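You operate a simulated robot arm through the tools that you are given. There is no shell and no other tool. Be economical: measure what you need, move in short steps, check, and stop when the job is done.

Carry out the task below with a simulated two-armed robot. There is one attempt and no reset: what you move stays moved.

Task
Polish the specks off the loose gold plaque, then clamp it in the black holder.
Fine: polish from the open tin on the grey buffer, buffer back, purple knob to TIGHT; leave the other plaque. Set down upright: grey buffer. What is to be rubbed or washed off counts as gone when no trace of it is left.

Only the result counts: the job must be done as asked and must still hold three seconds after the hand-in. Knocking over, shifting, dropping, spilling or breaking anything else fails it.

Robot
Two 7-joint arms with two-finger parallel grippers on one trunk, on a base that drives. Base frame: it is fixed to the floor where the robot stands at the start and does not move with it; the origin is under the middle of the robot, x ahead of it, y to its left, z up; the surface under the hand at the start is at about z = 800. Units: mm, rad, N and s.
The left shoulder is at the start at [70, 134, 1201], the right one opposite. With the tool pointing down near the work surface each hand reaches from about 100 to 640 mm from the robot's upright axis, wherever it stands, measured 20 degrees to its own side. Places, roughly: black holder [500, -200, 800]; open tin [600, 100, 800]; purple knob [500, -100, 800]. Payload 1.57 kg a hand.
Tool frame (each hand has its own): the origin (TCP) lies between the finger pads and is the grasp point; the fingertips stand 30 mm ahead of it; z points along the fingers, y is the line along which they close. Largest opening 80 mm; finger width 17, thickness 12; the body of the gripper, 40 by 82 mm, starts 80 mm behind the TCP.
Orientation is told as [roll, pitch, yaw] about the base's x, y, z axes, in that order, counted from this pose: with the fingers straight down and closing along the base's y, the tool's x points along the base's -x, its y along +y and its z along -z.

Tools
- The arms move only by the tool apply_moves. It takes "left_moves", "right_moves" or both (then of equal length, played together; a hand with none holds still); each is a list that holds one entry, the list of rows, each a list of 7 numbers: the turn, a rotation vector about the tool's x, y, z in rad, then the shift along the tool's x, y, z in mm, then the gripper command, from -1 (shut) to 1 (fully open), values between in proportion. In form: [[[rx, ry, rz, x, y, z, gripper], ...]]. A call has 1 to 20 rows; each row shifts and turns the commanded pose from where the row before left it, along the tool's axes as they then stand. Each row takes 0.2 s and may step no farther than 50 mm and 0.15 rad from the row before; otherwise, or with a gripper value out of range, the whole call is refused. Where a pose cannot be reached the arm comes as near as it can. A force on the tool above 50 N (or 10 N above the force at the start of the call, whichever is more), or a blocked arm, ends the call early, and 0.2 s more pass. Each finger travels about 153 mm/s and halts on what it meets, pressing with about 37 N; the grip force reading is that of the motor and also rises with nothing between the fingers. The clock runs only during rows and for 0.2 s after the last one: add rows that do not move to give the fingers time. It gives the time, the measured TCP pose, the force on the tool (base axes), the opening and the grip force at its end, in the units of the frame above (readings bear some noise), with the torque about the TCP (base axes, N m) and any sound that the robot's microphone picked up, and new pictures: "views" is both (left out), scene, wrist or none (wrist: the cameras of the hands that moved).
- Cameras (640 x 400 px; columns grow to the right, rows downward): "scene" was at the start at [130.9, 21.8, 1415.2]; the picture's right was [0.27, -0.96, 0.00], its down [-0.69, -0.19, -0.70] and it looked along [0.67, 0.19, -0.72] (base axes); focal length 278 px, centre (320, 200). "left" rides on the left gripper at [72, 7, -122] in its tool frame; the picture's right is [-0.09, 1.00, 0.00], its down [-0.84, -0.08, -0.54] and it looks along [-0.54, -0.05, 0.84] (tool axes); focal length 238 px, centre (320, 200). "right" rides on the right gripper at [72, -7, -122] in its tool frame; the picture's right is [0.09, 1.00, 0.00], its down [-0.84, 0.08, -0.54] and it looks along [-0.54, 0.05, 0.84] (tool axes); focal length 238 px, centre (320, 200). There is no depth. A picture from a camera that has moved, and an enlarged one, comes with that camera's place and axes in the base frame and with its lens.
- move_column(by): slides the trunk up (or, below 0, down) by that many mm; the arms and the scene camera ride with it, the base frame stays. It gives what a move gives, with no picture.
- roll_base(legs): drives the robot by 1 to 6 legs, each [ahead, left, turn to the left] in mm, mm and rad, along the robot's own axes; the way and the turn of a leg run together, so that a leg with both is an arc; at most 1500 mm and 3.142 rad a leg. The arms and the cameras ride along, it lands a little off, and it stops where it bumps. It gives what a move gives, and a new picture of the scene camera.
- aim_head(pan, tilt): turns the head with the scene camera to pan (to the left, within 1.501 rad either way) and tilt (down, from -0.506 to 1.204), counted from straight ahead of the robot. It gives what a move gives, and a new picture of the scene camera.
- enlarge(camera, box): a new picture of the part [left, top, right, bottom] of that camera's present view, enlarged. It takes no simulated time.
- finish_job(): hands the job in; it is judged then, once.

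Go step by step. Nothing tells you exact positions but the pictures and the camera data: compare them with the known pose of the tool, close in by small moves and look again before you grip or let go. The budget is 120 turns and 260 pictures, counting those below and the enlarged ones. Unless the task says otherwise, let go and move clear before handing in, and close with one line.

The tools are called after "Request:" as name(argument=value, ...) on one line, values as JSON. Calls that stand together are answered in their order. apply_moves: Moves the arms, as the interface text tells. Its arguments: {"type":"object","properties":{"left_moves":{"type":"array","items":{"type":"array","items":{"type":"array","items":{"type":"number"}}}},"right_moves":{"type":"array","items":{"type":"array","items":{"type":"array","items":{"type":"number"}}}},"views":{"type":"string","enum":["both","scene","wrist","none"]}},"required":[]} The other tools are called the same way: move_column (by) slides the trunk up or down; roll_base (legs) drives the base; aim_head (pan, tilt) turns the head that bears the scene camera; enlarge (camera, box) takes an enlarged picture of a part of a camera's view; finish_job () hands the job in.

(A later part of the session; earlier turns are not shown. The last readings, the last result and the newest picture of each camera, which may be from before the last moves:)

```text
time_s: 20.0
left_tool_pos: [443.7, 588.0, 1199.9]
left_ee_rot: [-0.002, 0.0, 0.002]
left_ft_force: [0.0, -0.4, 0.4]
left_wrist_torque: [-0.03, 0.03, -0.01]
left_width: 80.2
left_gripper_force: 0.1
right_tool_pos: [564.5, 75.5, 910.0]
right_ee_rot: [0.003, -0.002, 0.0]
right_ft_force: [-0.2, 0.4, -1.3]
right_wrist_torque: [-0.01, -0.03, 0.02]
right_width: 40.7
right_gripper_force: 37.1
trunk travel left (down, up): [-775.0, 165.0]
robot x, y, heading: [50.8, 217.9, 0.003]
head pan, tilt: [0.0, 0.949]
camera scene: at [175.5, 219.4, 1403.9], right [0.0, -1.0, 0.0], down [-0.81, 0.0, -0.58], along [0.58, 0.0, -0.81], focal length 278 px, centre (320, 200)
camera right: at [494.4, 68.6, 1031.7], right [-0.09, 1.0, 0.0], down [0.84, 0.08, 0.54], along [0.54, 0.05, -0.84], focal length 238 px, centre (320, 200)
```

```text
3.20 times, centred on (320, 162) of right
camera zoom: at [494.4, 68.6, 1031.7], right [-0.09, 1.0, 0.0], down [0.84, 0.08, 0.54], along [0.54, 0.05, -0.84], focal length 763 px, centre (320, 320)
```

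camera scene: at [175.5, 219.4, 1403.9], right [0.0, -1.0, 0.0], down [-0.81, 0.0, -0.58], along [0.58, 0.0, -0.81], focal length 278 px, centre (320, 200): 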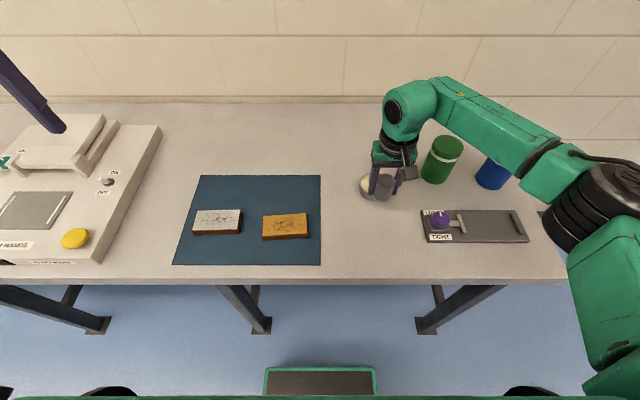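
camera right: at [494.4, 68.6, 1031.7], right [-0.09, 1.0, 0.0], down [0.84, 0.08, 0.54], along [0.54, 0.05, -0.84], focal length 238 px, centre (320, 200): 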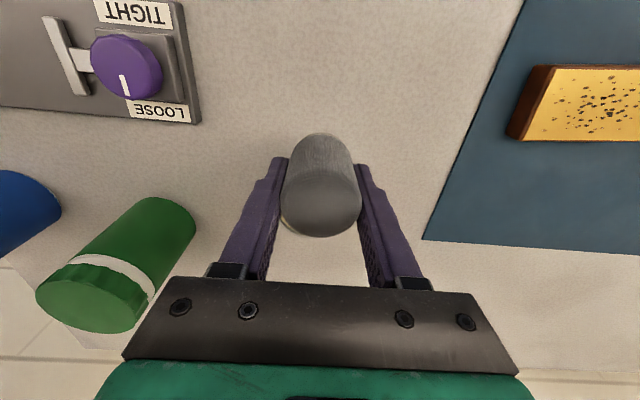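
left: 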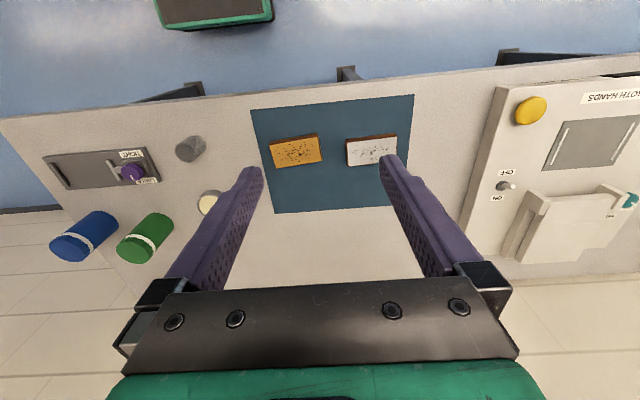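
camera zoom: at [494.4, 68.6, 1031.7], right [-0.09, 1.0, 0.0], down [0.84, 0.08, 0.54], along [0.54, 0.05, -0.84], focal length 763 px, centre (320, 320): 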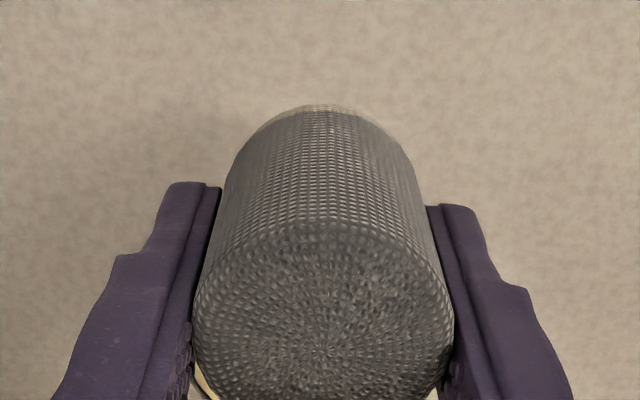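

The buffer pad extends about 10 mm past the fingertips. I'll move over the tin centre at about (645, 73).

Request:
apply_moves(right_moves=[[[0, 0, 0, -27, 0, 0, -1], [0, 0, 0, -27, -1, 0, -1], [0, 0, 0, -26, -1, 0, -1], [0, 0, 0, 0, 0, 25, -1], [0, 0, 0, 0, 0, 0, -1]]], views="both")

Request:
enlarge(camera="scene", box=[300, 140, 460, 240])

Request:
enlarge(camera="right", box=[220, 100, 420, 225])

```text
time_s: 21.2
left_tool_pos: [443.3, 587.7, 1199.9]
left_ee_rot: [0.0, 0.0, 0.001]
left_ft_force: [0.3, 0.9, -0.1]
left_wrist_torque: [-0.02, 0.01, -0.01]
left_width: 80.2
left_gripper_force: 0.0
right_tool_pos: [641.1, 74.8, 886.0]
right_ee_rot: [-0.001, -0.002, 0.001]
right_ft_force: [0.7, 0.0, -0.8]
right_wrist_torque: [-0.06, 0.06, -0.02]
right_width: 40.4
right_gripper_force: 37.4
right hand out of reach, approached as far as the arm can: row 4
trunk travel left (down, up): [-775.0, 165.0]
robot x, y, heading: [51.0, 217.2, -0.005]
head pan, tilt: [0.0, 0.949]
camera scene: at [175.8, 219.1, 1403.9], right [0.0, -1.0, 0.0], down [-0.81, 0.0, -0.58], along [0.58, 0.0, -0.81], focal length 278 px, centre (320, 200)
camera right: at [569.1, 67.6, 1006.8], right [-0.09, 1.0, 0.0], down [0.83, 0.08, 0.54], along [0.54, 0.05, -0.84], focal length 238 px, centre (320, 200)
```

scene: 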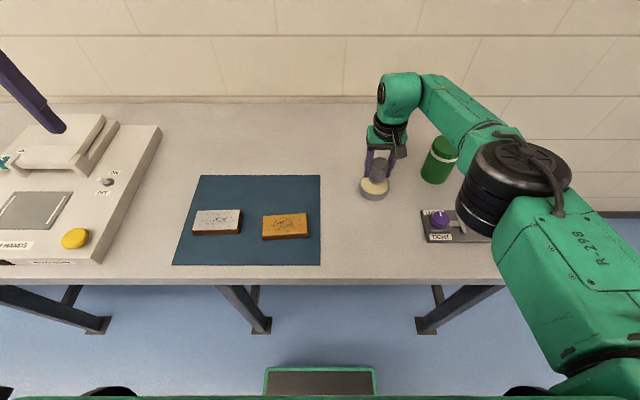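
right: 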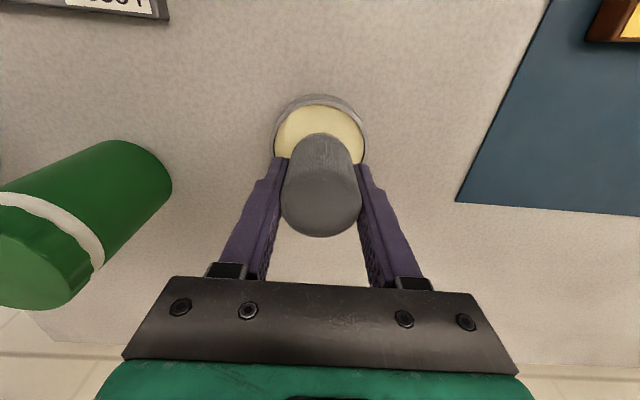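

```text
4.00 times, centred on (380, 190) of scene
camera zoom: at [175.8, 219.1, 1403.9], right [0.0, -1.0, 0.0], down [-0.81, 0.0, -0.58], along [0.58, 0.0, -0.81], focal length 1113 px, centre (80, 240)
```

zoom: 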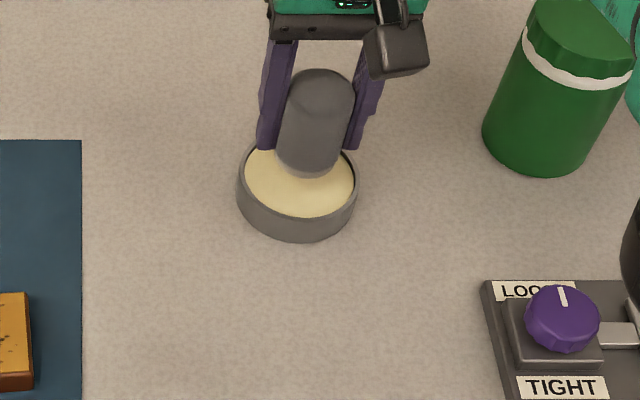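

```text
3.20 times, centred on (320, 162) of right
camera zoom: at [569.1, 67.6, 1006.8], right [-0.09, 1.0, 0.0], down [0.83, 0.08, 0.54], along [0.54, 0.05, -0.84], focal length 763 px, centre (320, 320)
```

zoom: 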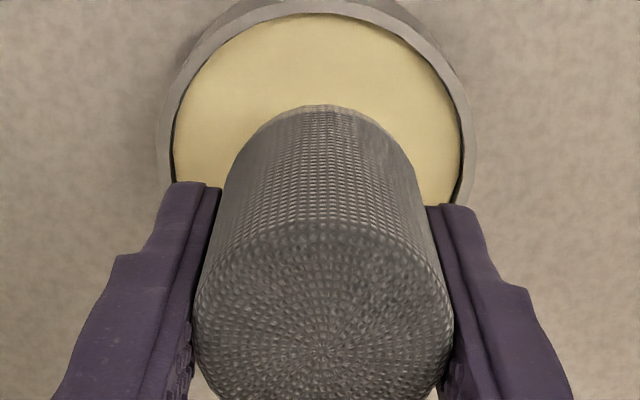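

The pad is about 4 mm short of the tin centre and at the limit of the arm's reach. I'll raise the buffer and drive the base 60 mm closer.

Request:
apply_moves(right_moves=[[[0, 0, 0, 10, 0, -25, -1], [0, 0, 0, 20, 0, -15, -1], [0, 0, 0, 20, 0, 0, -1], [0, 0, 0, 0, 0, 0, -1]]], views="none")

Request:
roll_base(legs=[[60, 0, 0]])

```text
time_s: 22.2
left_tool_pos: [444.6, 588.5, 1199.7]
left_ee_rot: [0.0, -0.001, 0.002]
left_ft_force: [-0.4, 0.6, 0.6]
left_wrist_torque: [-0.01, -0.02, -0.02]
left_width: 80.0
left_gripper_force: 0.2
right_tool_pos: [589.7, 74.8, 926.8]
right_ee_rot: [0.0, 0.002, 0.002]
right_ft_force: [-0.6, -0.1, -0.5]
right_wrist_torque: [0.01, -0.02, -0.02]
right_width: 40.9
right_gripper_force: 36.9
trunk travel left (down, up): [-775.0, 165.0]
robot x, y, heading: [52.1, 220.5, 0.0]
head pan, tilt: [0.0, 0.949]
```

```text
time_s: 23.2
left_tool_pos: [497.0, 586.8, 1202.5]
left_ee_rot: [0.0, -0.006, 0.001]
left_ft_force: [-0.3, -0.2, 0.1]
left_wrist_torque: [0.01, -0.04, 0.01]
left_width: 80.0
left_gripper_force: 0.0
right_tool_pos: [644.9, 73.8, 929.2]
right_ee_rot: [0.001, -0.006, 0.002]
right_ft_force: [-0.6, 0.6, -1.2]
right_wrist_torque: [0.04, -0.03, 0.04]
right_width: 41.0
right_gripper_force: 37.1
trunk travel left (down, up): [-775.0, 165.0]
robot x, y, heading: [105.1, 219.1, -0.004]
head pan, tilt: [0.0, 0.949]
camera scene: at [228.2, 219.5, 1404.5], right [0.0, -1.0, 0.0], down [-0.81, 0.0, -0.59], along [0.59, 0.0, -0.81], focal length 278 px, centre (320, 200)
```

scene: 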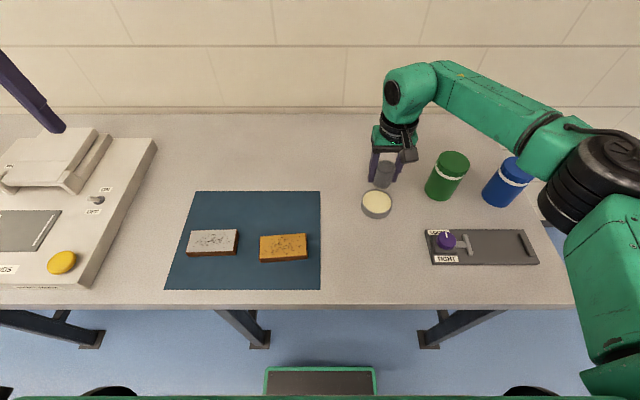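

The hand is now about over the tin. I'll let it settle, lower it partway and check.

Request:
apply_moves(right_moves=[[[0, 0, 0, 0, 0, 0, -1], [0, 0, 0, 3, 0, 25, -1], [0, 0, 0, 0, 0, 30, -1], [0, 0, 0, 0, 0, 0, -1], [0, 0, 0, 0, 0, 0, -1]]], views="both")

Request:
enlarge(camera="scene", box=[300, 140, 460, 240])

Request:
enlarge(camera="right", box=[220, 100, 420, 225])

```text
time_s: 24.4
left_tool_pos: [501.8, 587.2, 1201.5]
left_ee_rot: [0.0, -0.002, -0.001]
left_ft_force: [-0.1, 0.1, -0.4]
left_wrist_torque: [0.01, 0.03, -0.01]
left_width: 80.1
left_gripper_force: 0.0
right_tool_pos: [645.5, 74.1, 870.5]
right_ee_rot: [0.003, -0.004, 0.002]
right_ft_force: [0.6, 0.4, -0.5]
right_wrist_torque: [0.03, 0.05, 0.01]
right_width: 40.7
right_gripper_force: 36.7
trunk travel left (down, up): [-775.0, 165.0]
robot x, y, heading: [108.7, 218.3, 0.001]
head pan, tilt: [0.0, 0.949]
camera scene: at [234.1, 219.4, 1403.9], right [0.0, -1.0, 0.0], down [-0.81, 0.0, -0.58], along [0.58, 0.0, -0.81], focal length 278 px, centre (320, 200)
camera right: at [574.9, 67.9, 993.0], right [-0.09, 1.0, 0.0], down [0.84, 0.08, 0.54], along [0.54, 0.05, -0.84], focal length 238 px, centre (320, 200)
```

scene: 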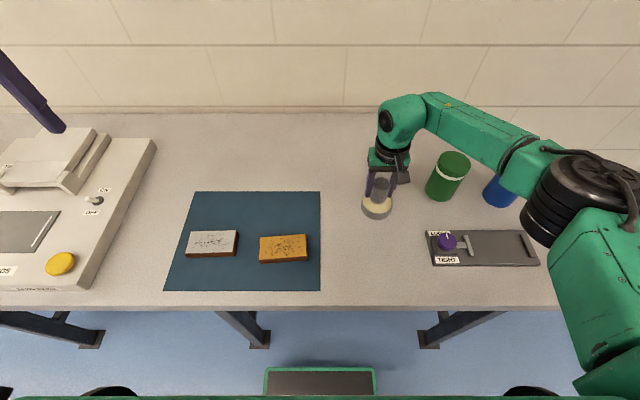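
right: 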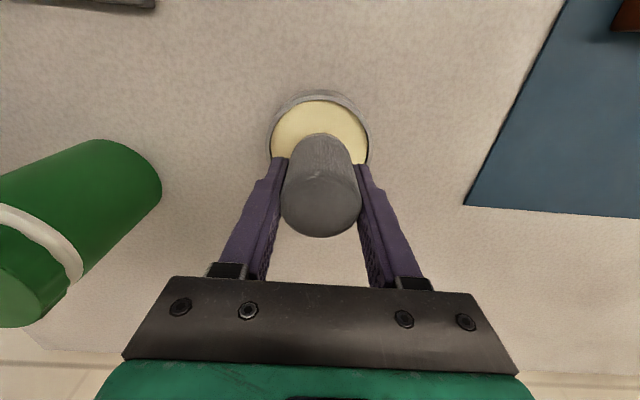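

```text
4.00 times, centred on (380, 190) of scene
camera zoom: at [234.1, 219.4, 1403.9], right [0.0, -1.0, 0.0], down [-0.81, 0.0, -0.58], along [0.58, 0.0, -0.81], focal length 1113 px, centre (80, 240)
```

zoom: 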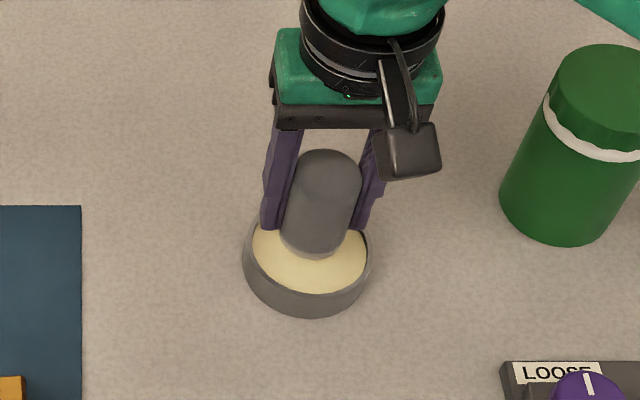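

```text
3.20 times, centred on (320, 162) of right
camera zoom: at [574.9, 67.9, 993.0], right [-0.09, 1.0, 0.0], down [0.84, 0.08, 0.54], along [0.54, 0.05, -0.84], focal length 763 px, centre (320, 320)
```

zoom: 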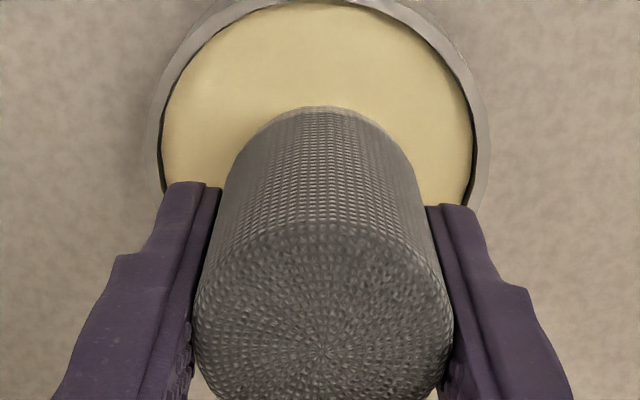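

The buffer is centred over the tin, with the pad about 15 mm above the polish. I'll descend gently.

Request:
apply_moves(right_moves=[[[0, 0, 0, -1, -1, 5, -1], [0, 0, 0, 0, 0, 4, -1], [0, 0, 0, 0, 0, 2, -1], [0, 0, 0, 0, 0, 1, -1], [0, 0, 0, 0, 0, 0, -1]]], views="scene")

Request:
enlarge(camera="scene", box=[300, 140, 460, 240])

```text
time_s: 25.6
left_tool_pos: [501.9, 587.6, 1200.6]
left_ee_rot: [0.0, -0.001, 0.0]
left_ft_force: [-0.2, -0.8, -0.8]
left_wrist_torque: [-0.03, 0.01, 0.0]
left_width: 80.3
left_gripper_force: 0.0
right_tool_pos: [645.4, 73.9, 859.1]
right_ee_rot: [0.004, -0.002, -0.001]
right_ft_force: [0.6, -0.6, 4.6]
right_wrist_torque: [-0.06, -0.02, 0.02]
right_width: 40.8
right_gripper_force: 37.2
trunk travel left (down, up): [-775.0, 165.0]
robot x, y, heading: [114.0, 219.4, 0.003]
head pan, tilt: [0.0, 0.949]
camera scene: at [233.8, 219.4, 1404.0], right [0.0, -1.0, 0.0], down [-0.81, 0.0, -0.58], along [0.58, 0.0, -0.81], focal length 278 px, centre (320, 200)
```

scene: 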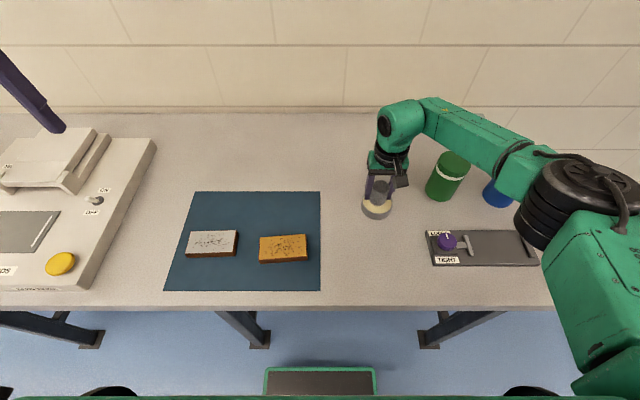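

```text
4.00 times, centred on (380, 190) of scene
camera zoom: at [233.8, 219.4, 1404.0], right [0.0, -1.0, 0.0], down [-0.81, 0.0, -0.58], along [0.58, 0.0, -0.81], focal length 1113 px, centre (80, 240)
```

zoom: 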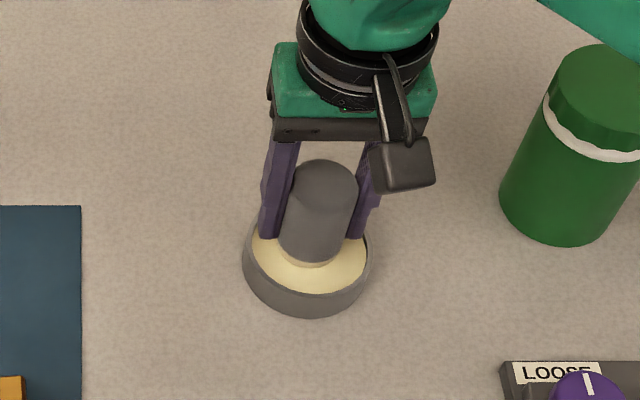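

The pad touches the polish at about 5 N. I'll press slightly more, hold, and lift to inspect.

Request:
apply_moves(right_moves=[[[0, 0, 0, 0, 0, 1, -1], [0, 0, 0, 0, 0, 0, -1], [0, 0, 0, 0, 0, 0, -1], [0, 0, 0, 0, 0, -5, -1], [0, 0, 0, 0, 0, -20, -1], [0, 0, 0, 0, 0, -30, -1], [0, 0, 0, 0, 0, 0, -1]]], views="both")

Request:
enlarge(camera="scene", box=[300, 140, 460, 240])

Request:
enlarge(camera="scene", box=[150, 190, 330, 302])

```text
time_s: 27.2
left_tool_pos: [502.8, 588.0, 1200.4]
left_ee_rot: [0.0, 0.0, 0.0]
left_ft_force: [0.8, 0.0, -0.6]
left_wrist_torque: [0.0, -0.01, -0.01]
left_width: 79.9
left_gripper_force: 0.0
right_tool_pos: [647.6, 72.7, 913.6]
right_ee_rot: [0.001, 0.0, 0.002]
right_ft_force: [0.2, 0.1, -0.9]
right_wrist_torque: [0.01, 0.01, -0.01]
right_width: 41.0
right_gripper_force: 36.8
trunk travel left (down, up): [-775.0, 165.0]
robot x, y, heading: [109.6, 222.1, -0.001]
head pan, tilt: [0.0, 0.949]
camera scene: at [235.2, 219.5, 1403.8], right [0.0, -1.0, 0.0], down [-0.81, 0.0, -0.58], along [0.58, 0.0, -0.81], focal length 278 px, centre (320, 200)
camera right: at [576.5, 66.8, 1034.9], right [-0.09, 1.0, 0.0], down [0.84, 0.08, 0.54], along [0.54, 0.05, -0.84], focal length 238 px, centre (320, 200)
```

scene: 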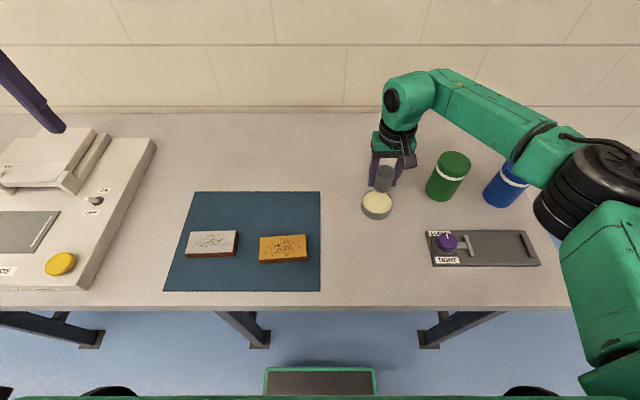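
right: 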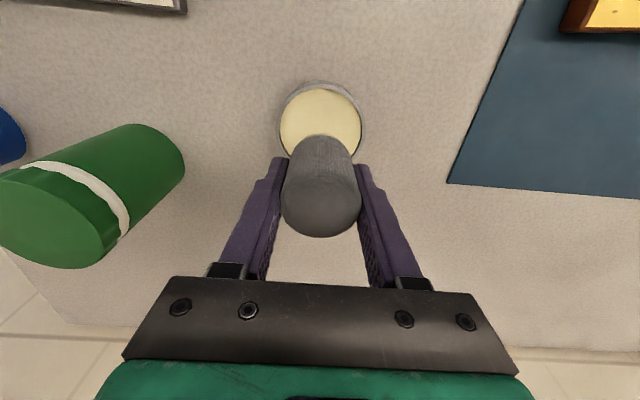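

```text
4.00 times, centred on (380, 190) of scene
camera zoom: at [235.2, 219.5, 1403.8], right [0.0, -1.0, 0.0], down [-0.81, 0.0, -0.58], along [0.58, 0.0, -0.81], focal length 1113 px, centre (80, 240)
```

zoom: 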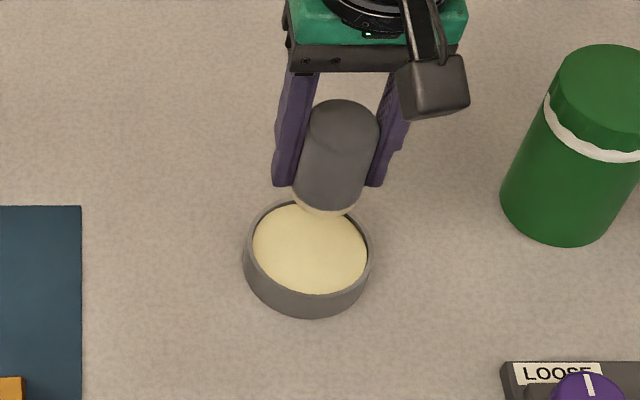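

```text
3.56 times, centred on (240, 246) of scene
camera zoom: at [235.2, 219.5, 1403.8], right [0.0, -1.0, 0.0], down [-0.81, 0.0, -0.58], along [0.58, 0.0, -0.81], focal length 989 px, centre (604, 36)
```

zoom: 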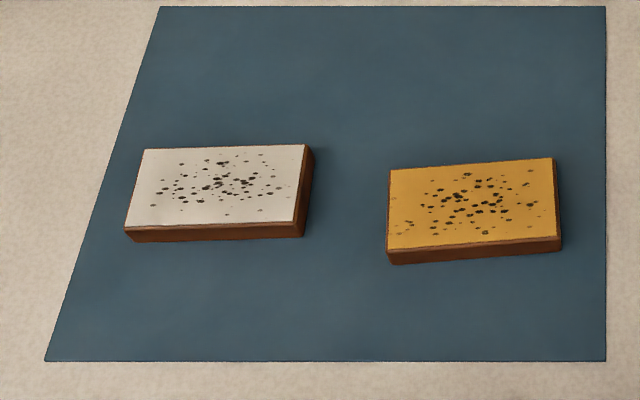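

The pad now carries polish. The gold plaque centre is about (521, 304), its top near z = 820, yaw about 0.08. I'll carry the buffer over it and come down close.

Request:
apply_moves(right_moves=[[[0, 0, 0, 25, 46, 0, -1], [0, 0, 0, 25, 46, 0, -1], [0, 0, 0, 25, 46, 0, -1], [0, 0, 0, 25, 46, 0, -1], [0, 0, 0, 26, 46, 0, -1], [0, 0, 0, 0, 0, 20, -1], [0, 0, 0, 0, 0, 20, -1], [0, 0, 0, 0, 0, 0, -1]]], views="both")

Request:
enlarge(camera="scene", box=[190, 180, 350, 280])

```text
refused: row 1 steps farther than a row can; nothing moved
```

```text
4.00 times, centred on (270, 230) of scene
camera zoom: at [235.2, 219.5, 1403.8], right [0.0, -1.0, 0.0], down [-0.81, 0.0, -0.58], along [0.58, 0.0, -0.81], focal length 1113 px, centre (520, 80)
```

zoom: 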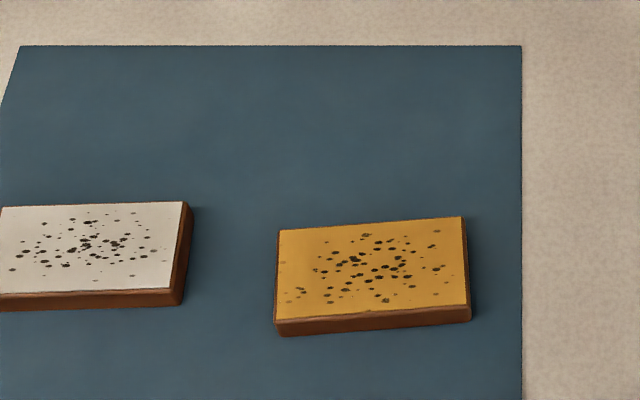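

That step was over the row limit, so I'll repeat it with smaller rows.

Request:
apply_moves(right_moves=[[[0, 0, 0, 21, 38, 0, -1], [0, 0, 0, 21, 38, 0, -1], [0, 0, 0, 21, 38, 0, -1], [0, 0, 0, 21, 38, 0, -1], [0, 0, 0, 21, 39, 0, -1], [0, 0, 0, 21, 39, 0, -1], [0, 0, 0, 0, 0, 20, -1], [0, 0, 0, 0, 0, 20, -1], [0, 0, 0, 0, 0, 0, -1]]], views="both")

Request:
enlarge(camera="scene", box=[190, 180, 350, 280])

```text
time_s: 29.2
left_tool_pos: [501.8, 588.3, 1200.8]
left_ee_rot: [0.001, -0.001, -0.001]
left_ft_force: [-0.5, 0.1, 0.8]
left_wrist_torque: [0.0, 0.04, 0.01]
left_width: 80.3
left_gripper_force: 0.1
right_tool_pos: [520.1, 303.5, 872.5]
right_ee_rot: [0.0, 0.0, 0.001]
right_ft_force: [-0.4, 0.2, -0.5]
right_wrist_torque: [0.0, -0.02, -0.03]
right_width: 40.9
right_gripper_force: 36.6
trunk travel left (down, up): [-775.0, 165.0]
robot x, y, heading: [107.6, 220.1, 0.003]
head pan, tilt: [0.0, 0.949]
camera scene: at [234.2, 220.3, 1403.9], right [0.0, -1.0, 0.0], down [-0.81, 0.0, -0.58], along [0.58, 0.0, -0.81], focal length 278 px, centre (320, 200)
camera right: at [449.9, 297.2, 994.8], right [-0.09, 1.0, 0.0], down [0.84, 0.08, 0.54], along [0.54, 0.05, -0.84], focal length 238 px, centre (320, 200)
```

scene: 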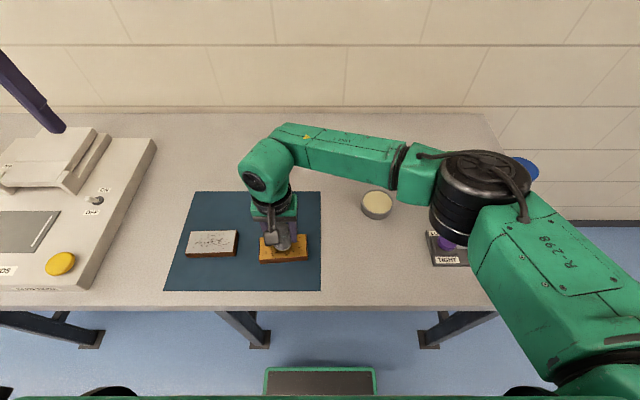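
right: 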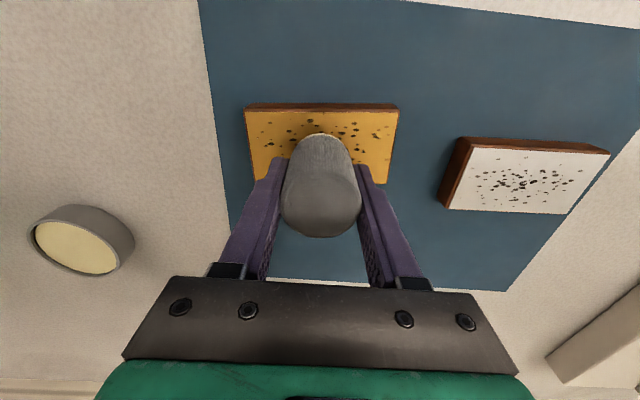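

```text
4.00 times, centred on (270, 230) of scene
camera zoom: at [234.2, 220.3, 1403.9], right [0.0, -1.0, 0.0], down [-0.81, 0.0, -0.58], along [0.58, 0.0, -0.81], focal length 1113 px, centre (520, 80)
```

zoom: 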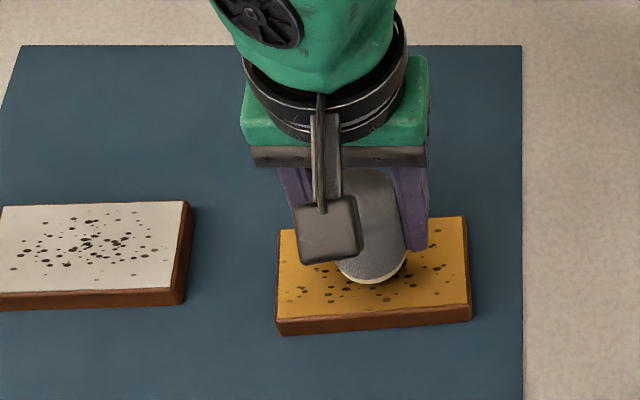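

The pad is over the plaque. I'll come down in small steps until light contact.

Request:
apply_moves(right_moves=[[[0, 0, 0, 0, 0, 8, -1], [0, 0, 0, 0, 0, 4, -1], [0, 0, 0, 0, 0, 2, -1], [0, 0, 0, 0, 0, 1, -1], [0, 0, 0, 0, 0, 0, -1]]], views="none")

```text
time_s: 30.4
left_tool_pos: [500.2, 586.6, 1201.7]
left_ee_rot: [0.001, -0.002, -0.001]
left_ft_force: [-0.3, 0.5, 0.2]
left_wrist_torque: [-0.02, 0.01, -0.01]
left_width: 80.1
left_gripper_force: 0.0
right_tool_pos: [520.4, 303.2, 860.1]
right_ee_rot: [0.003, -0.006, 0.0]
right_ft_force: [7.8, -0.7, 30.3]
right_wrist_torque: [-0.27, -0.09, 0.02]
right_width: 40.7
right_gripper_force: 37.0
trunk travel left (down, up): [-775.0, 165.0]
robot x, y, heading: [108.9, 221.4, -0.001]
head pan, tilt: [0.0, 0.949]
```

Contact gives 30 N, which is too firm; the plaque top is at about z = 824. I'll ease up 2 mm for a light press.

Request:
apply_moves(right_moves=[[[0, 0, 0, 0, 0, -2, -1], [0, 0, 0, 0, 0, 0, -1]]], views="none")

```text
time_s: 31.0
left_tool_pos: [501.9, 587.7, 1200.0]
left_ee_rot: [0.0, -0.002, 0.0]
left_ft_force: [0.7, -0.1, -0.5]
left_wrist_torque: [-0.02, 0.03, -0.03]
left_width: 80.1
left_gripper_force: 0.0
right_tool_pos: [519.5, 303.0, 860.3]
right_ee_rot: [-0.001, -0.002, 0.001]
right_ft_force: [4.1, 2.7, 16.1]
right_wrist_torque: [0.05, -0.12, -0.01]
right_width: 40.9
right_gripper_force: 36.8
trunk travel left (down, up): [-775.0, 165.0]
robot x, y, heading: [108.0, 219.1, -0.003]
head pan, tilt: [0.0, 0.949]
```

I'll ease up a little more, make a small trial rub along y, lift and look.

Request:
apply_moves(right_moves=[[[0, 0, 0, 0, 0, -1, -1], [0, 0, 0, 0, 8, 0, -1], [0, 0, 0, 0, 8, 0, -1], [0, 0, 0, 0, -8, 0, -1], [0, 0, 0, 0, -8, 0, -1], [0, 0, 0, 0, -8, 0, -1], [0, 0, 0, 0, -8, 0, -1], [0, 0, 0, 0, 8, 0, -1], [0, 0, 0, 0, 8, 0, -1], [0, 0, 0, 0, 0, -6, -1], [0, 0, 0, 0, 0, -40, -1], [0, 0, 0, 30, 0, -30, -1], [0, 0, 0, 0, -45, 0, -1], [0, 0, 0, 0, -45, 0, -1], [0, 0, 0, 0, 0, 0, -1]]], views="both")

Request:
enlarge(camera="scene", box=[190, 180, 350, 280])

```text
time_s: 34.2
left_tool_pos: [503.3, 589.5, 1198.8]
left_ee_rot: [-0.001, -0.001, -0.001]
left_ft_force: [1.2, 0.1, 1.3]
left_wrist_torque: [-0.05, -0.01, -0.01]
left_width: 80.1
left_gripper_force: 0.1
right_tool_pos: [490.2, 214.8, 937.5]
right_ee_rot: [-0.001, -0.002, 0.001]
right_ft_force: [0.5, 0.0, -0.9]
right_wrist_torque: [0.0, -0.04, 0.01]
right_width: 40.9
right_gripper_force: 36.8
trunk travel left (down, up): [-775.0, 165.0]
robot x, y, heading: [107.7, 217.2, -0.003]
head pan, tilt: [0.0, 0.949]
camera scene: at [234.2, 221.6, 1403.9], right [0.0, -1.0, 0.0], down [-0.81, 0.0, -0.58], along [0.58, 0.0, -0.81], focal length 278 px, centre (320, 200)
camera right: at [419.8, 208.5, 1059.0], right [-0.09, 1.0, 0.0], down [0.84, 0.08, 0.54], along [0.54, 0.05, -0.84], focal length 238 px, centre (320, 200)
```

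scene: 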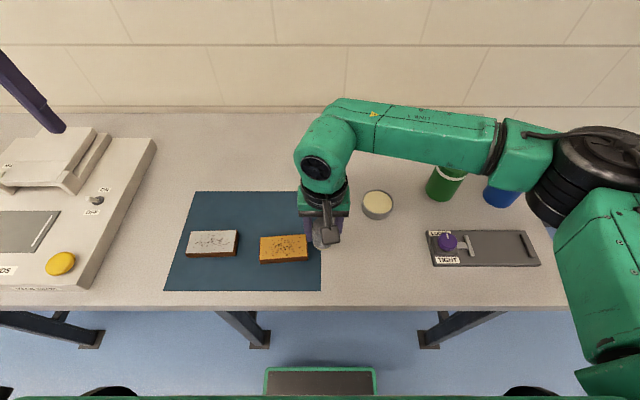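
right: 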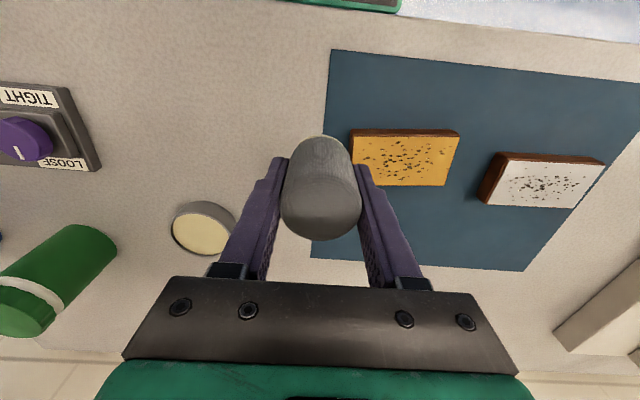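

```text
4.00 times, centred on (270, 230) of scene
camera zoom: at [234.2, 221.6, 1403.9], right [0.0, -1.0, 0.0], down [-0.81, 0.0, -0.58], along [0.58, 0.0, -0.81], focal length 1113 px, centre (520, 80)
```

zoom: 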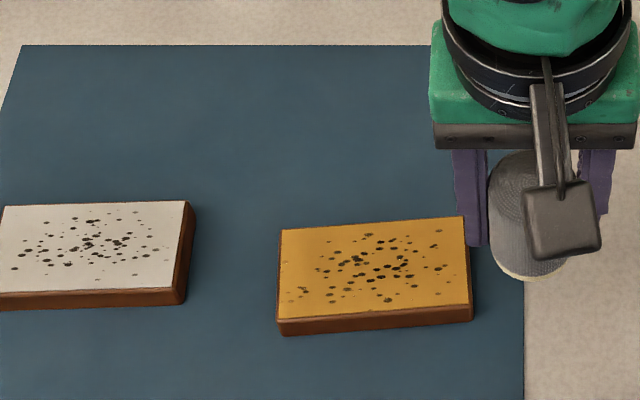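

The plaque stayed in place. I'll look closely to see whether the specks are fading.

Request:
enlarge(camera="scene", box=[250, 225, 318, 268])

Request:
enlarge(camera="right", box=[340, 115, 468, 195])

```text
9.30 times, centred on (284, 246) of scene
camera zoom: at [234.2, 221.6, 1403.9], right [0.0, -1.0, 0.0], down [-0.81, 0.0, -0.58], along [0.58, 0.0, -0.81], focal length 2588 px, centre (655, -233)
```

zoom: 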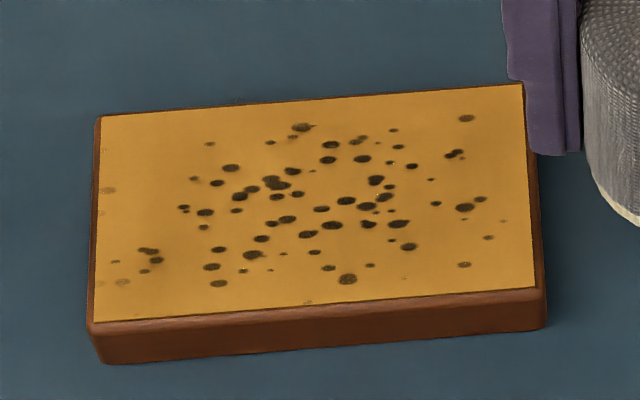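

```text
5.00 times, centred on (404, 155) of right
camera zoom: at [419.8, 208.5, 1059.0], right [-0.09, 1.0, 0.0], down [0.84, 0.08, 0.54], along [0.54, 0.05, -0.84], focal length 1192 px, centre (-100, 425)
```

zoom: 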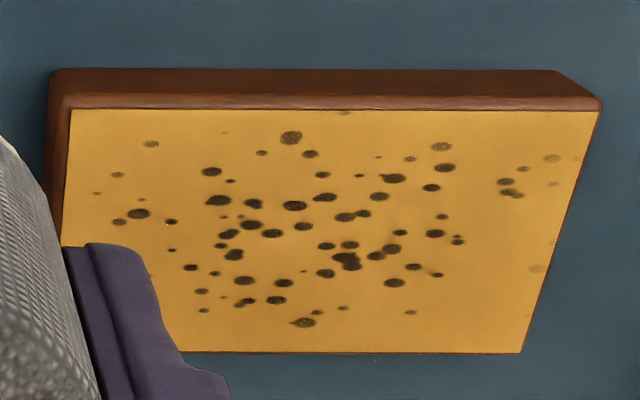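

There's little visible effect so far, so I'll press harder (about 16 N) and make longer strokes along the plaque's length.

Request:
apply_moves(right_moves=[[[0, 0, 0, -34, 20, 20, -1], [0, 0, 0, 0, 22, 20, -1], [0, 0, 0, 0, 0, 30, -1], [0, 0, 0, 0, 0, 6, -1], [0, 0, 0, 0, 0, 1, -1], [0, 0, 0, 1.3, 16, 0, -1], [0, 0, 0, 1.3, 16, 0, -1], [0, 0, 0, 1.3, 16, 0, -1], [0, 0, 0, 1.3, 16, 0, -1], [0, 0, 0, 1.3, 16, 0, -1], [0, 0, 0, 1.3, 16, 0, -1], [0, 0, 0, -1.3, -16, 0, -1], [0, 0, 0, -1.3, -16, 0, -1], [0, 0, 0, -1.3, -16, 0, -1], [0, 0, 0, -1.3, -16, 0, -1], [0, 0, 0, -1.3, -16, 0, -1], [0, 0, 0, -1.3, -16, 0, -1], [0, 0, 0, 0, 0, 0, -1]]], views="scene")

Request:
enlarge(camera="scene", box=[250, 225, 318, 268])

```text
time_s: 38.0
left_tool_pos: [502.1, 587.1, 1200.1]
left_ee_rot: [-0.001, -0.002, 0.0]
left_ft_force: [0.2, 0.0, 1.1]
left_wrist_torque: [0.02, -0.01, -0.01]
left_width: 80.2
left_gripper_force: 0.2
right_tool_pos: [524.6, 256.0, 860.5]
right_ee_rot: [0.0, -0.001, 0.001]
right_ft_force: [0.4, -0.4, 1.6]
right_wrist_torque: [-0.01, 0.04, 0.02]
right_width: 40.8
right_gripper_force: 36.9
trunk travel left (down, up): [-775.0, 165.0]
robot x, y, heading: [107.7, 221.4, -0.0]
head pan, tilt: [0.0, 0.949]
camera scene: at [234.1, 219.7, 1404.0], right [0.0, -1.0, 0.0], down [-0.81, 0.0, -0.58], along [0.58, 0.0, -0.81], focal length 278 px, centre (320, 200)
```

scene: 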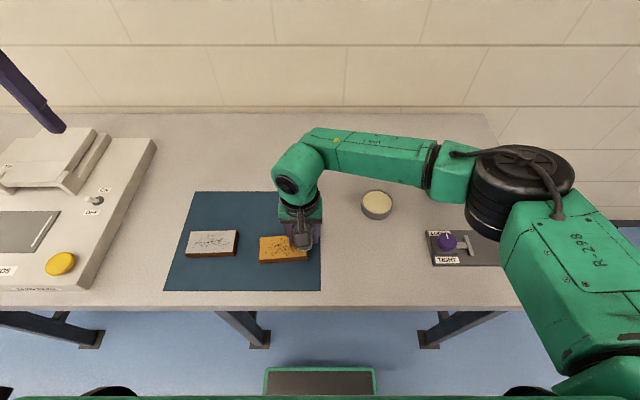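

```text
9.30 times, centred on (284, 246) of scene
camera zoom: at [234.1, 219.7, 1404.0], right [0.0, -1.0, 0.0], down [-0.81, 0.0, -0.58], along [0.58, 0.0, -0.81], focal length 2588 px, centre (655, -233)
```

zoom: 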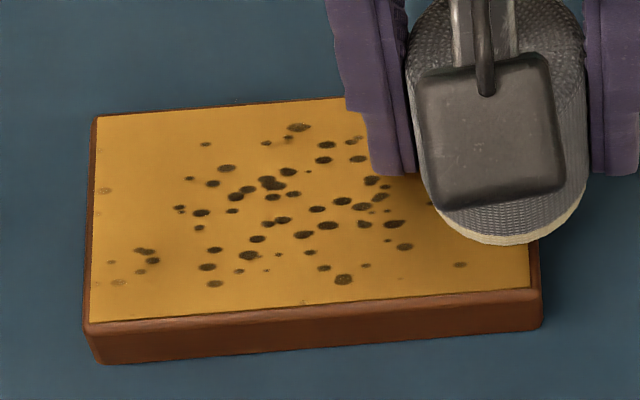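

The contact is too light now (about 2 N). I'll press 2 mm more and stroke again, checking the force.

Request:
apply_moves(right_moves=[[[0, 0, 0, 0, 0, 1, -1], [0, 0, 0, 0, 0, 1, -1], [0, 0, 0, 1.3, 16, 0, -1], [0, 0, 0, 1.3, 16, 0, -1], [0, 0, 0, 1.3, 16, 0, -1]]], views="none")

Request:
apply_moves(right_moves=[[[0, 0, 0, 1.3, 16, 0, -1], [0, 0, 0, 1.3, 16, 0, -1], [0, 0, 0, 1.3, 16, 0, -1], [0, 0, 0, -1.3, -16, 0, -1], [0, 0, 0, -1.3, -16, 0, -1], [0, 0, 0, -1.3, -16, 0, -1], [0, 0, 0, -1.3, -16, 0, -1], [0, 0, 0, -1.3, -16, 0, -1], [0, 0, 0, -1.3, -16, 0, -1]]], views="scene")

Request:
enlarge(camera="scene", box=[250, 225, 318, 268])

```text
time_s: 39.2
left_tool_pos: [499.6, 584.7, 1201.0]
left_ee_rot: [0.003, -0.003, -0.002]
left_ft_force: [-0.8, 0.1, -0.5]
left_wrist_torque: [0.0, 0.02, -0.01]
left_width: 80.0
left_gripper_force: 0.0
right_tool_pos: [519.6, 302.2, 859.5]
right_ee_rot: [0.002, -0.004, -0.001]
right_ft_force: [1.9, -10.1, 23.0]
right_wrist_torque: [-0.4, 0.13, 0.08]
right_width: 40.8
right_gripper_force: 36.8
trunk travel left (down, up): [-775.0, 165.0]
robot x, y, heading: [108.3, 214.8, -0.001]
head pan, tilt: [0.0, 0.949]
```

```text
time_s: 41.2
left_tool_pos: [500.1, 588.9, 1201.5]
left_ee_rot: [0.0, -0.004, 0.001]
left_ft_force: [-0.6, -0.1, 0.0]
left_wrist_torque: [-0.01, 0.0, 0.04]
left_width: 80.1
left_gripper_force: 0.1
right_tool_pos: [524.3, 255.4, 860.6]
right_ee_rot: [0.002, -0.004, 0.002]
right_ft_force: [-1.0, 5.4, 14.8]
right_wrist_torque: [0.32, 0.05, 0.0]
right_width: 40.9
right_gripper_force: 36.6
trunk travel left (down, up): [-775.0, 165.0]
robot x, y, heading: [110.2, 219.8, -0.004]
head pan, tilt: [0.0, 0.949]
camera scene: at [232.2, 220.4, 1404.1], right [0.0, -1.0, 0.0], down [-0.81, 0.0, -0.58], along [0.58, 0.0, -0.81], focal length 278 px, centre (320, 200)
```

scene: 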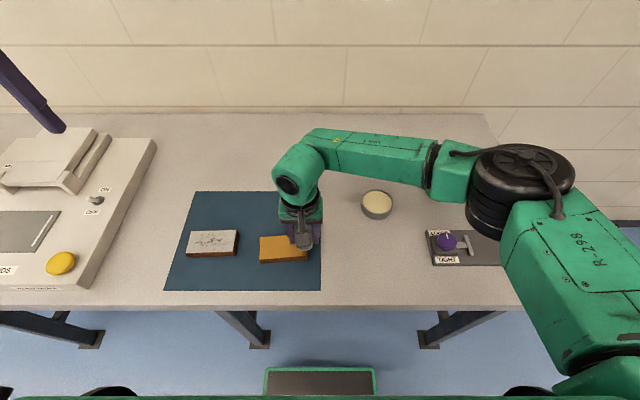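

```text
9.30 times, centred on (284, 246) of scene
camera zoom: at [232.2, 220.4, 1404.1], right [0.0, -1.0, 0.0], down [-0.81, 0.0, -0.58], along [0.58, 0.0, -0.81], focal length 2588 px, centre (655, -233)
```

zoom: 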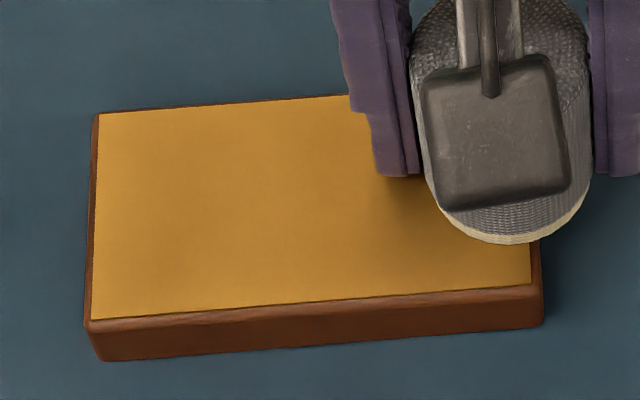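

The specks seem gone. I'll add edge lanes at the same light pressure so nothing is left, then lift and inspect.

Request:
apply_moves(right_moves=[[[0, 0, 0, -12, 0, 0, -1], [0, 0, 0, 1.3, 16, 0, -1], [0, 0, 0, 1.3, 16, 0, -1], [0, 0, 0, 1.3, 16, 0, -1], [0, 0, 0, 1.3, 16, 0, -1], [0, 0, 0, 1.3, 16, 0, -1], [0, 0, 0, 1.3, 14, 0, -1], [0, 0, 0, 12, -1, 0, -1], [0, 0, 0, 12, -1, 0, -1], [0, 0, 0, -1.3, -16, 0, -1], [0, 0, 0, -1.3, -16, 0, -1], [0, 0, 0, -1.3, -16, 0, -1], [0, 0, 0, -1.3, -16, 0, -1], [0, 0, 0, -1.3, -16, 0, -1], [0, 0, 0, -1.3, -14, 0, -1]]], views="none")

Request:
apply_moves(right_moves=[[[0, 0, 0, 0, 0, -4, -1], [0, 0, 0, 0, 0, -36, -1], [0, 0, 0, 0, 0, -36, -1], [0, 0, 0, 0, -45, 0, -1], [0, 0, 0, 0, -45, 0, -1], [0, 0, 0, 0, -35, 0, -1], [0, 0, 0, 0, 0, 0, -1]]], views="both")

Request:
enlarge(camera="scene", box=[250, 225, 318, 268])

Request:
enlarge(camera="scene", box=[300, 160, 460, 260])

```text
time_s: 44.4
left_tool_pos: [500.8, 588.3, 1199.5]
left_ee_rot: [-0.002, 0.0, 0.002]
left_ft_force: [0.2, -0.3, 0.2]
left_wrist_torque: [0.01, 0.01, 0.01]
left_width: 80.0
left_gripper_force: 0.0
right_tool_pos: [512.3, 253.3, 858.4]
right_ee_rot: [-0.001, -0.001, 0.001]
right_ft_force: [-0.9, 3.7, 8.1]
right_wrist_torque: [0.17, 0.04, 0.0]
right_width: 40.8
right_gripper_force: 37.4
trunk travel left (down, up): [-775.0, 165.0]
robot x, y, heading: [110.2, 220.9, 0.001]
head pan, tilt: [0.0, 0.949]
```

```text
time_s: 46.0
left_tool_pos: [502.1, 588.4, 1200.1]
left_ee_rot: [0.0, 0.001, 0.001]
left_ft_force: [-0.9, 0.5, 1.0]
left_wrist_torque: [0.0, -0.03, -0.01]
left_width: 80.0
left_gripper_force: 0.0
right_tool_pos: [513.8, 128.1, 934.6]
right_ee_rot: [-0.002, 0.001, 0.001]
right_ft_force: [0.1, -0.2, -0.6]
right_wrist_torque: [-0.01, 0.04, 0.01]
right_width: 40.9
right_gripper_force: 36.9
trunk travel left (down, up): [-775.0, 165.0]
robot x, y, heading: [108.5, 221.0, -0.004]
head pan, tilt: [0.0, 0.949]
camera scene: at [235.0, 220.0, 1403.8], right [0.0, -1.0, 0.0], down [-0.81, 0.0, -0.58], along [0.58, 0.0, -0.81], focal length 278 px, centre (320, 200)
camera right: at [442.6, 121.7, 1056.2], right [-0.09, 1.0, 0.0], down [0.84, 0.08, 0.54], along [0.54, 0.05, -0.84], focal length 238 px, centre (320, 200)
```

scene: 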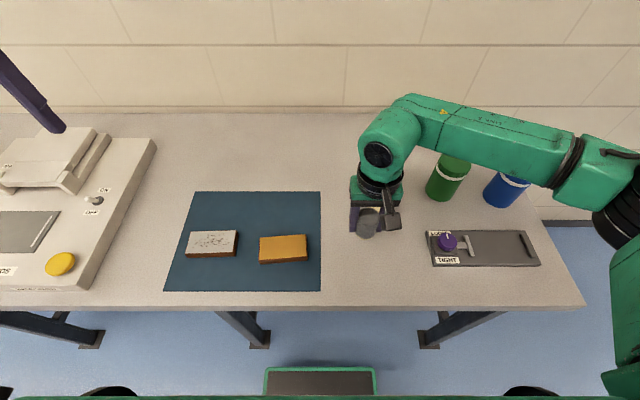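
right: 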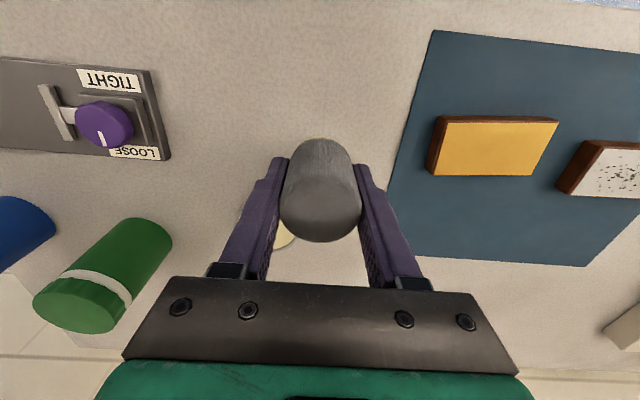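

```text
9.30 times, centred on (284, 246) of scene
camera zoom: at [235.0, 220.0, 1403.8], right [0.0, -1.0, 0.0], down [-0.81, 0.0, -0.58], along [0.58, 0.0, -0.81], focal length 2588 px, centre (655, -233)
```

zoom: 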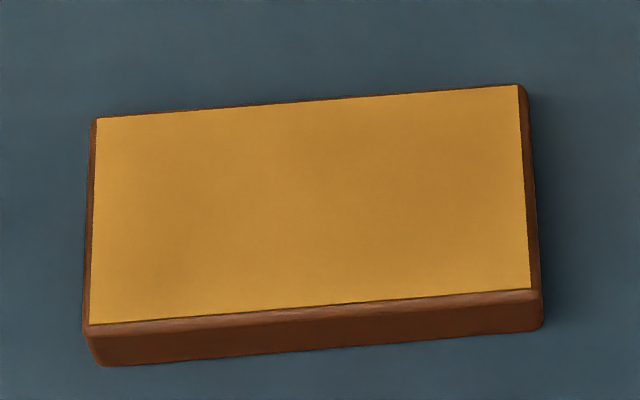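

```text
4.00 times, centred on (380, 210) of scene
camera zoom: at [235.0, 220.0, 1403.8], right [0.0, -1.0, 0.0], down [-0.81, 0.0, -0.58], along [0.58, 0.0, -0.81], focal length 1113 px, centre (80, 160)
```

zoom: 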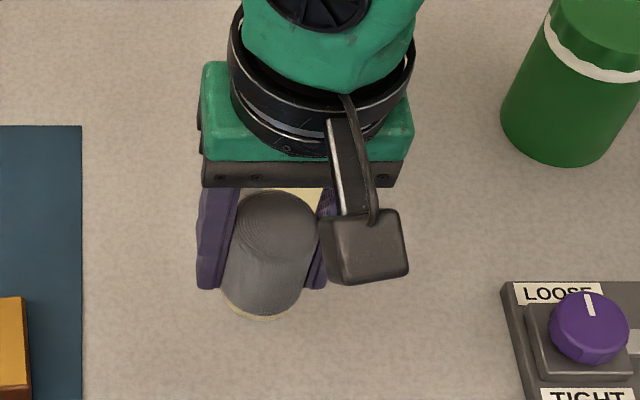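

The plaque looks clean, but I'll check for faint residue with the wrist camera before putting the buffer back.

Request:
enlarge(camera="right", box=[420, 105, 564, 195])

```text
4.44 times, centred on (492, 150) of right
camera zoom: at [442.6, 121.7, 1056.2], right [-0.09, 1.0, 0.0], down [0.84, 0.08, 0.54], along [0.54, 0.05, -0.84], focal length 1059 px, centre (-444, 422)
```

zoom: 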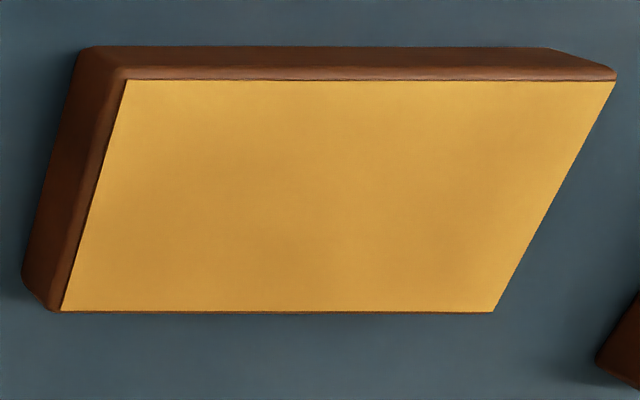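

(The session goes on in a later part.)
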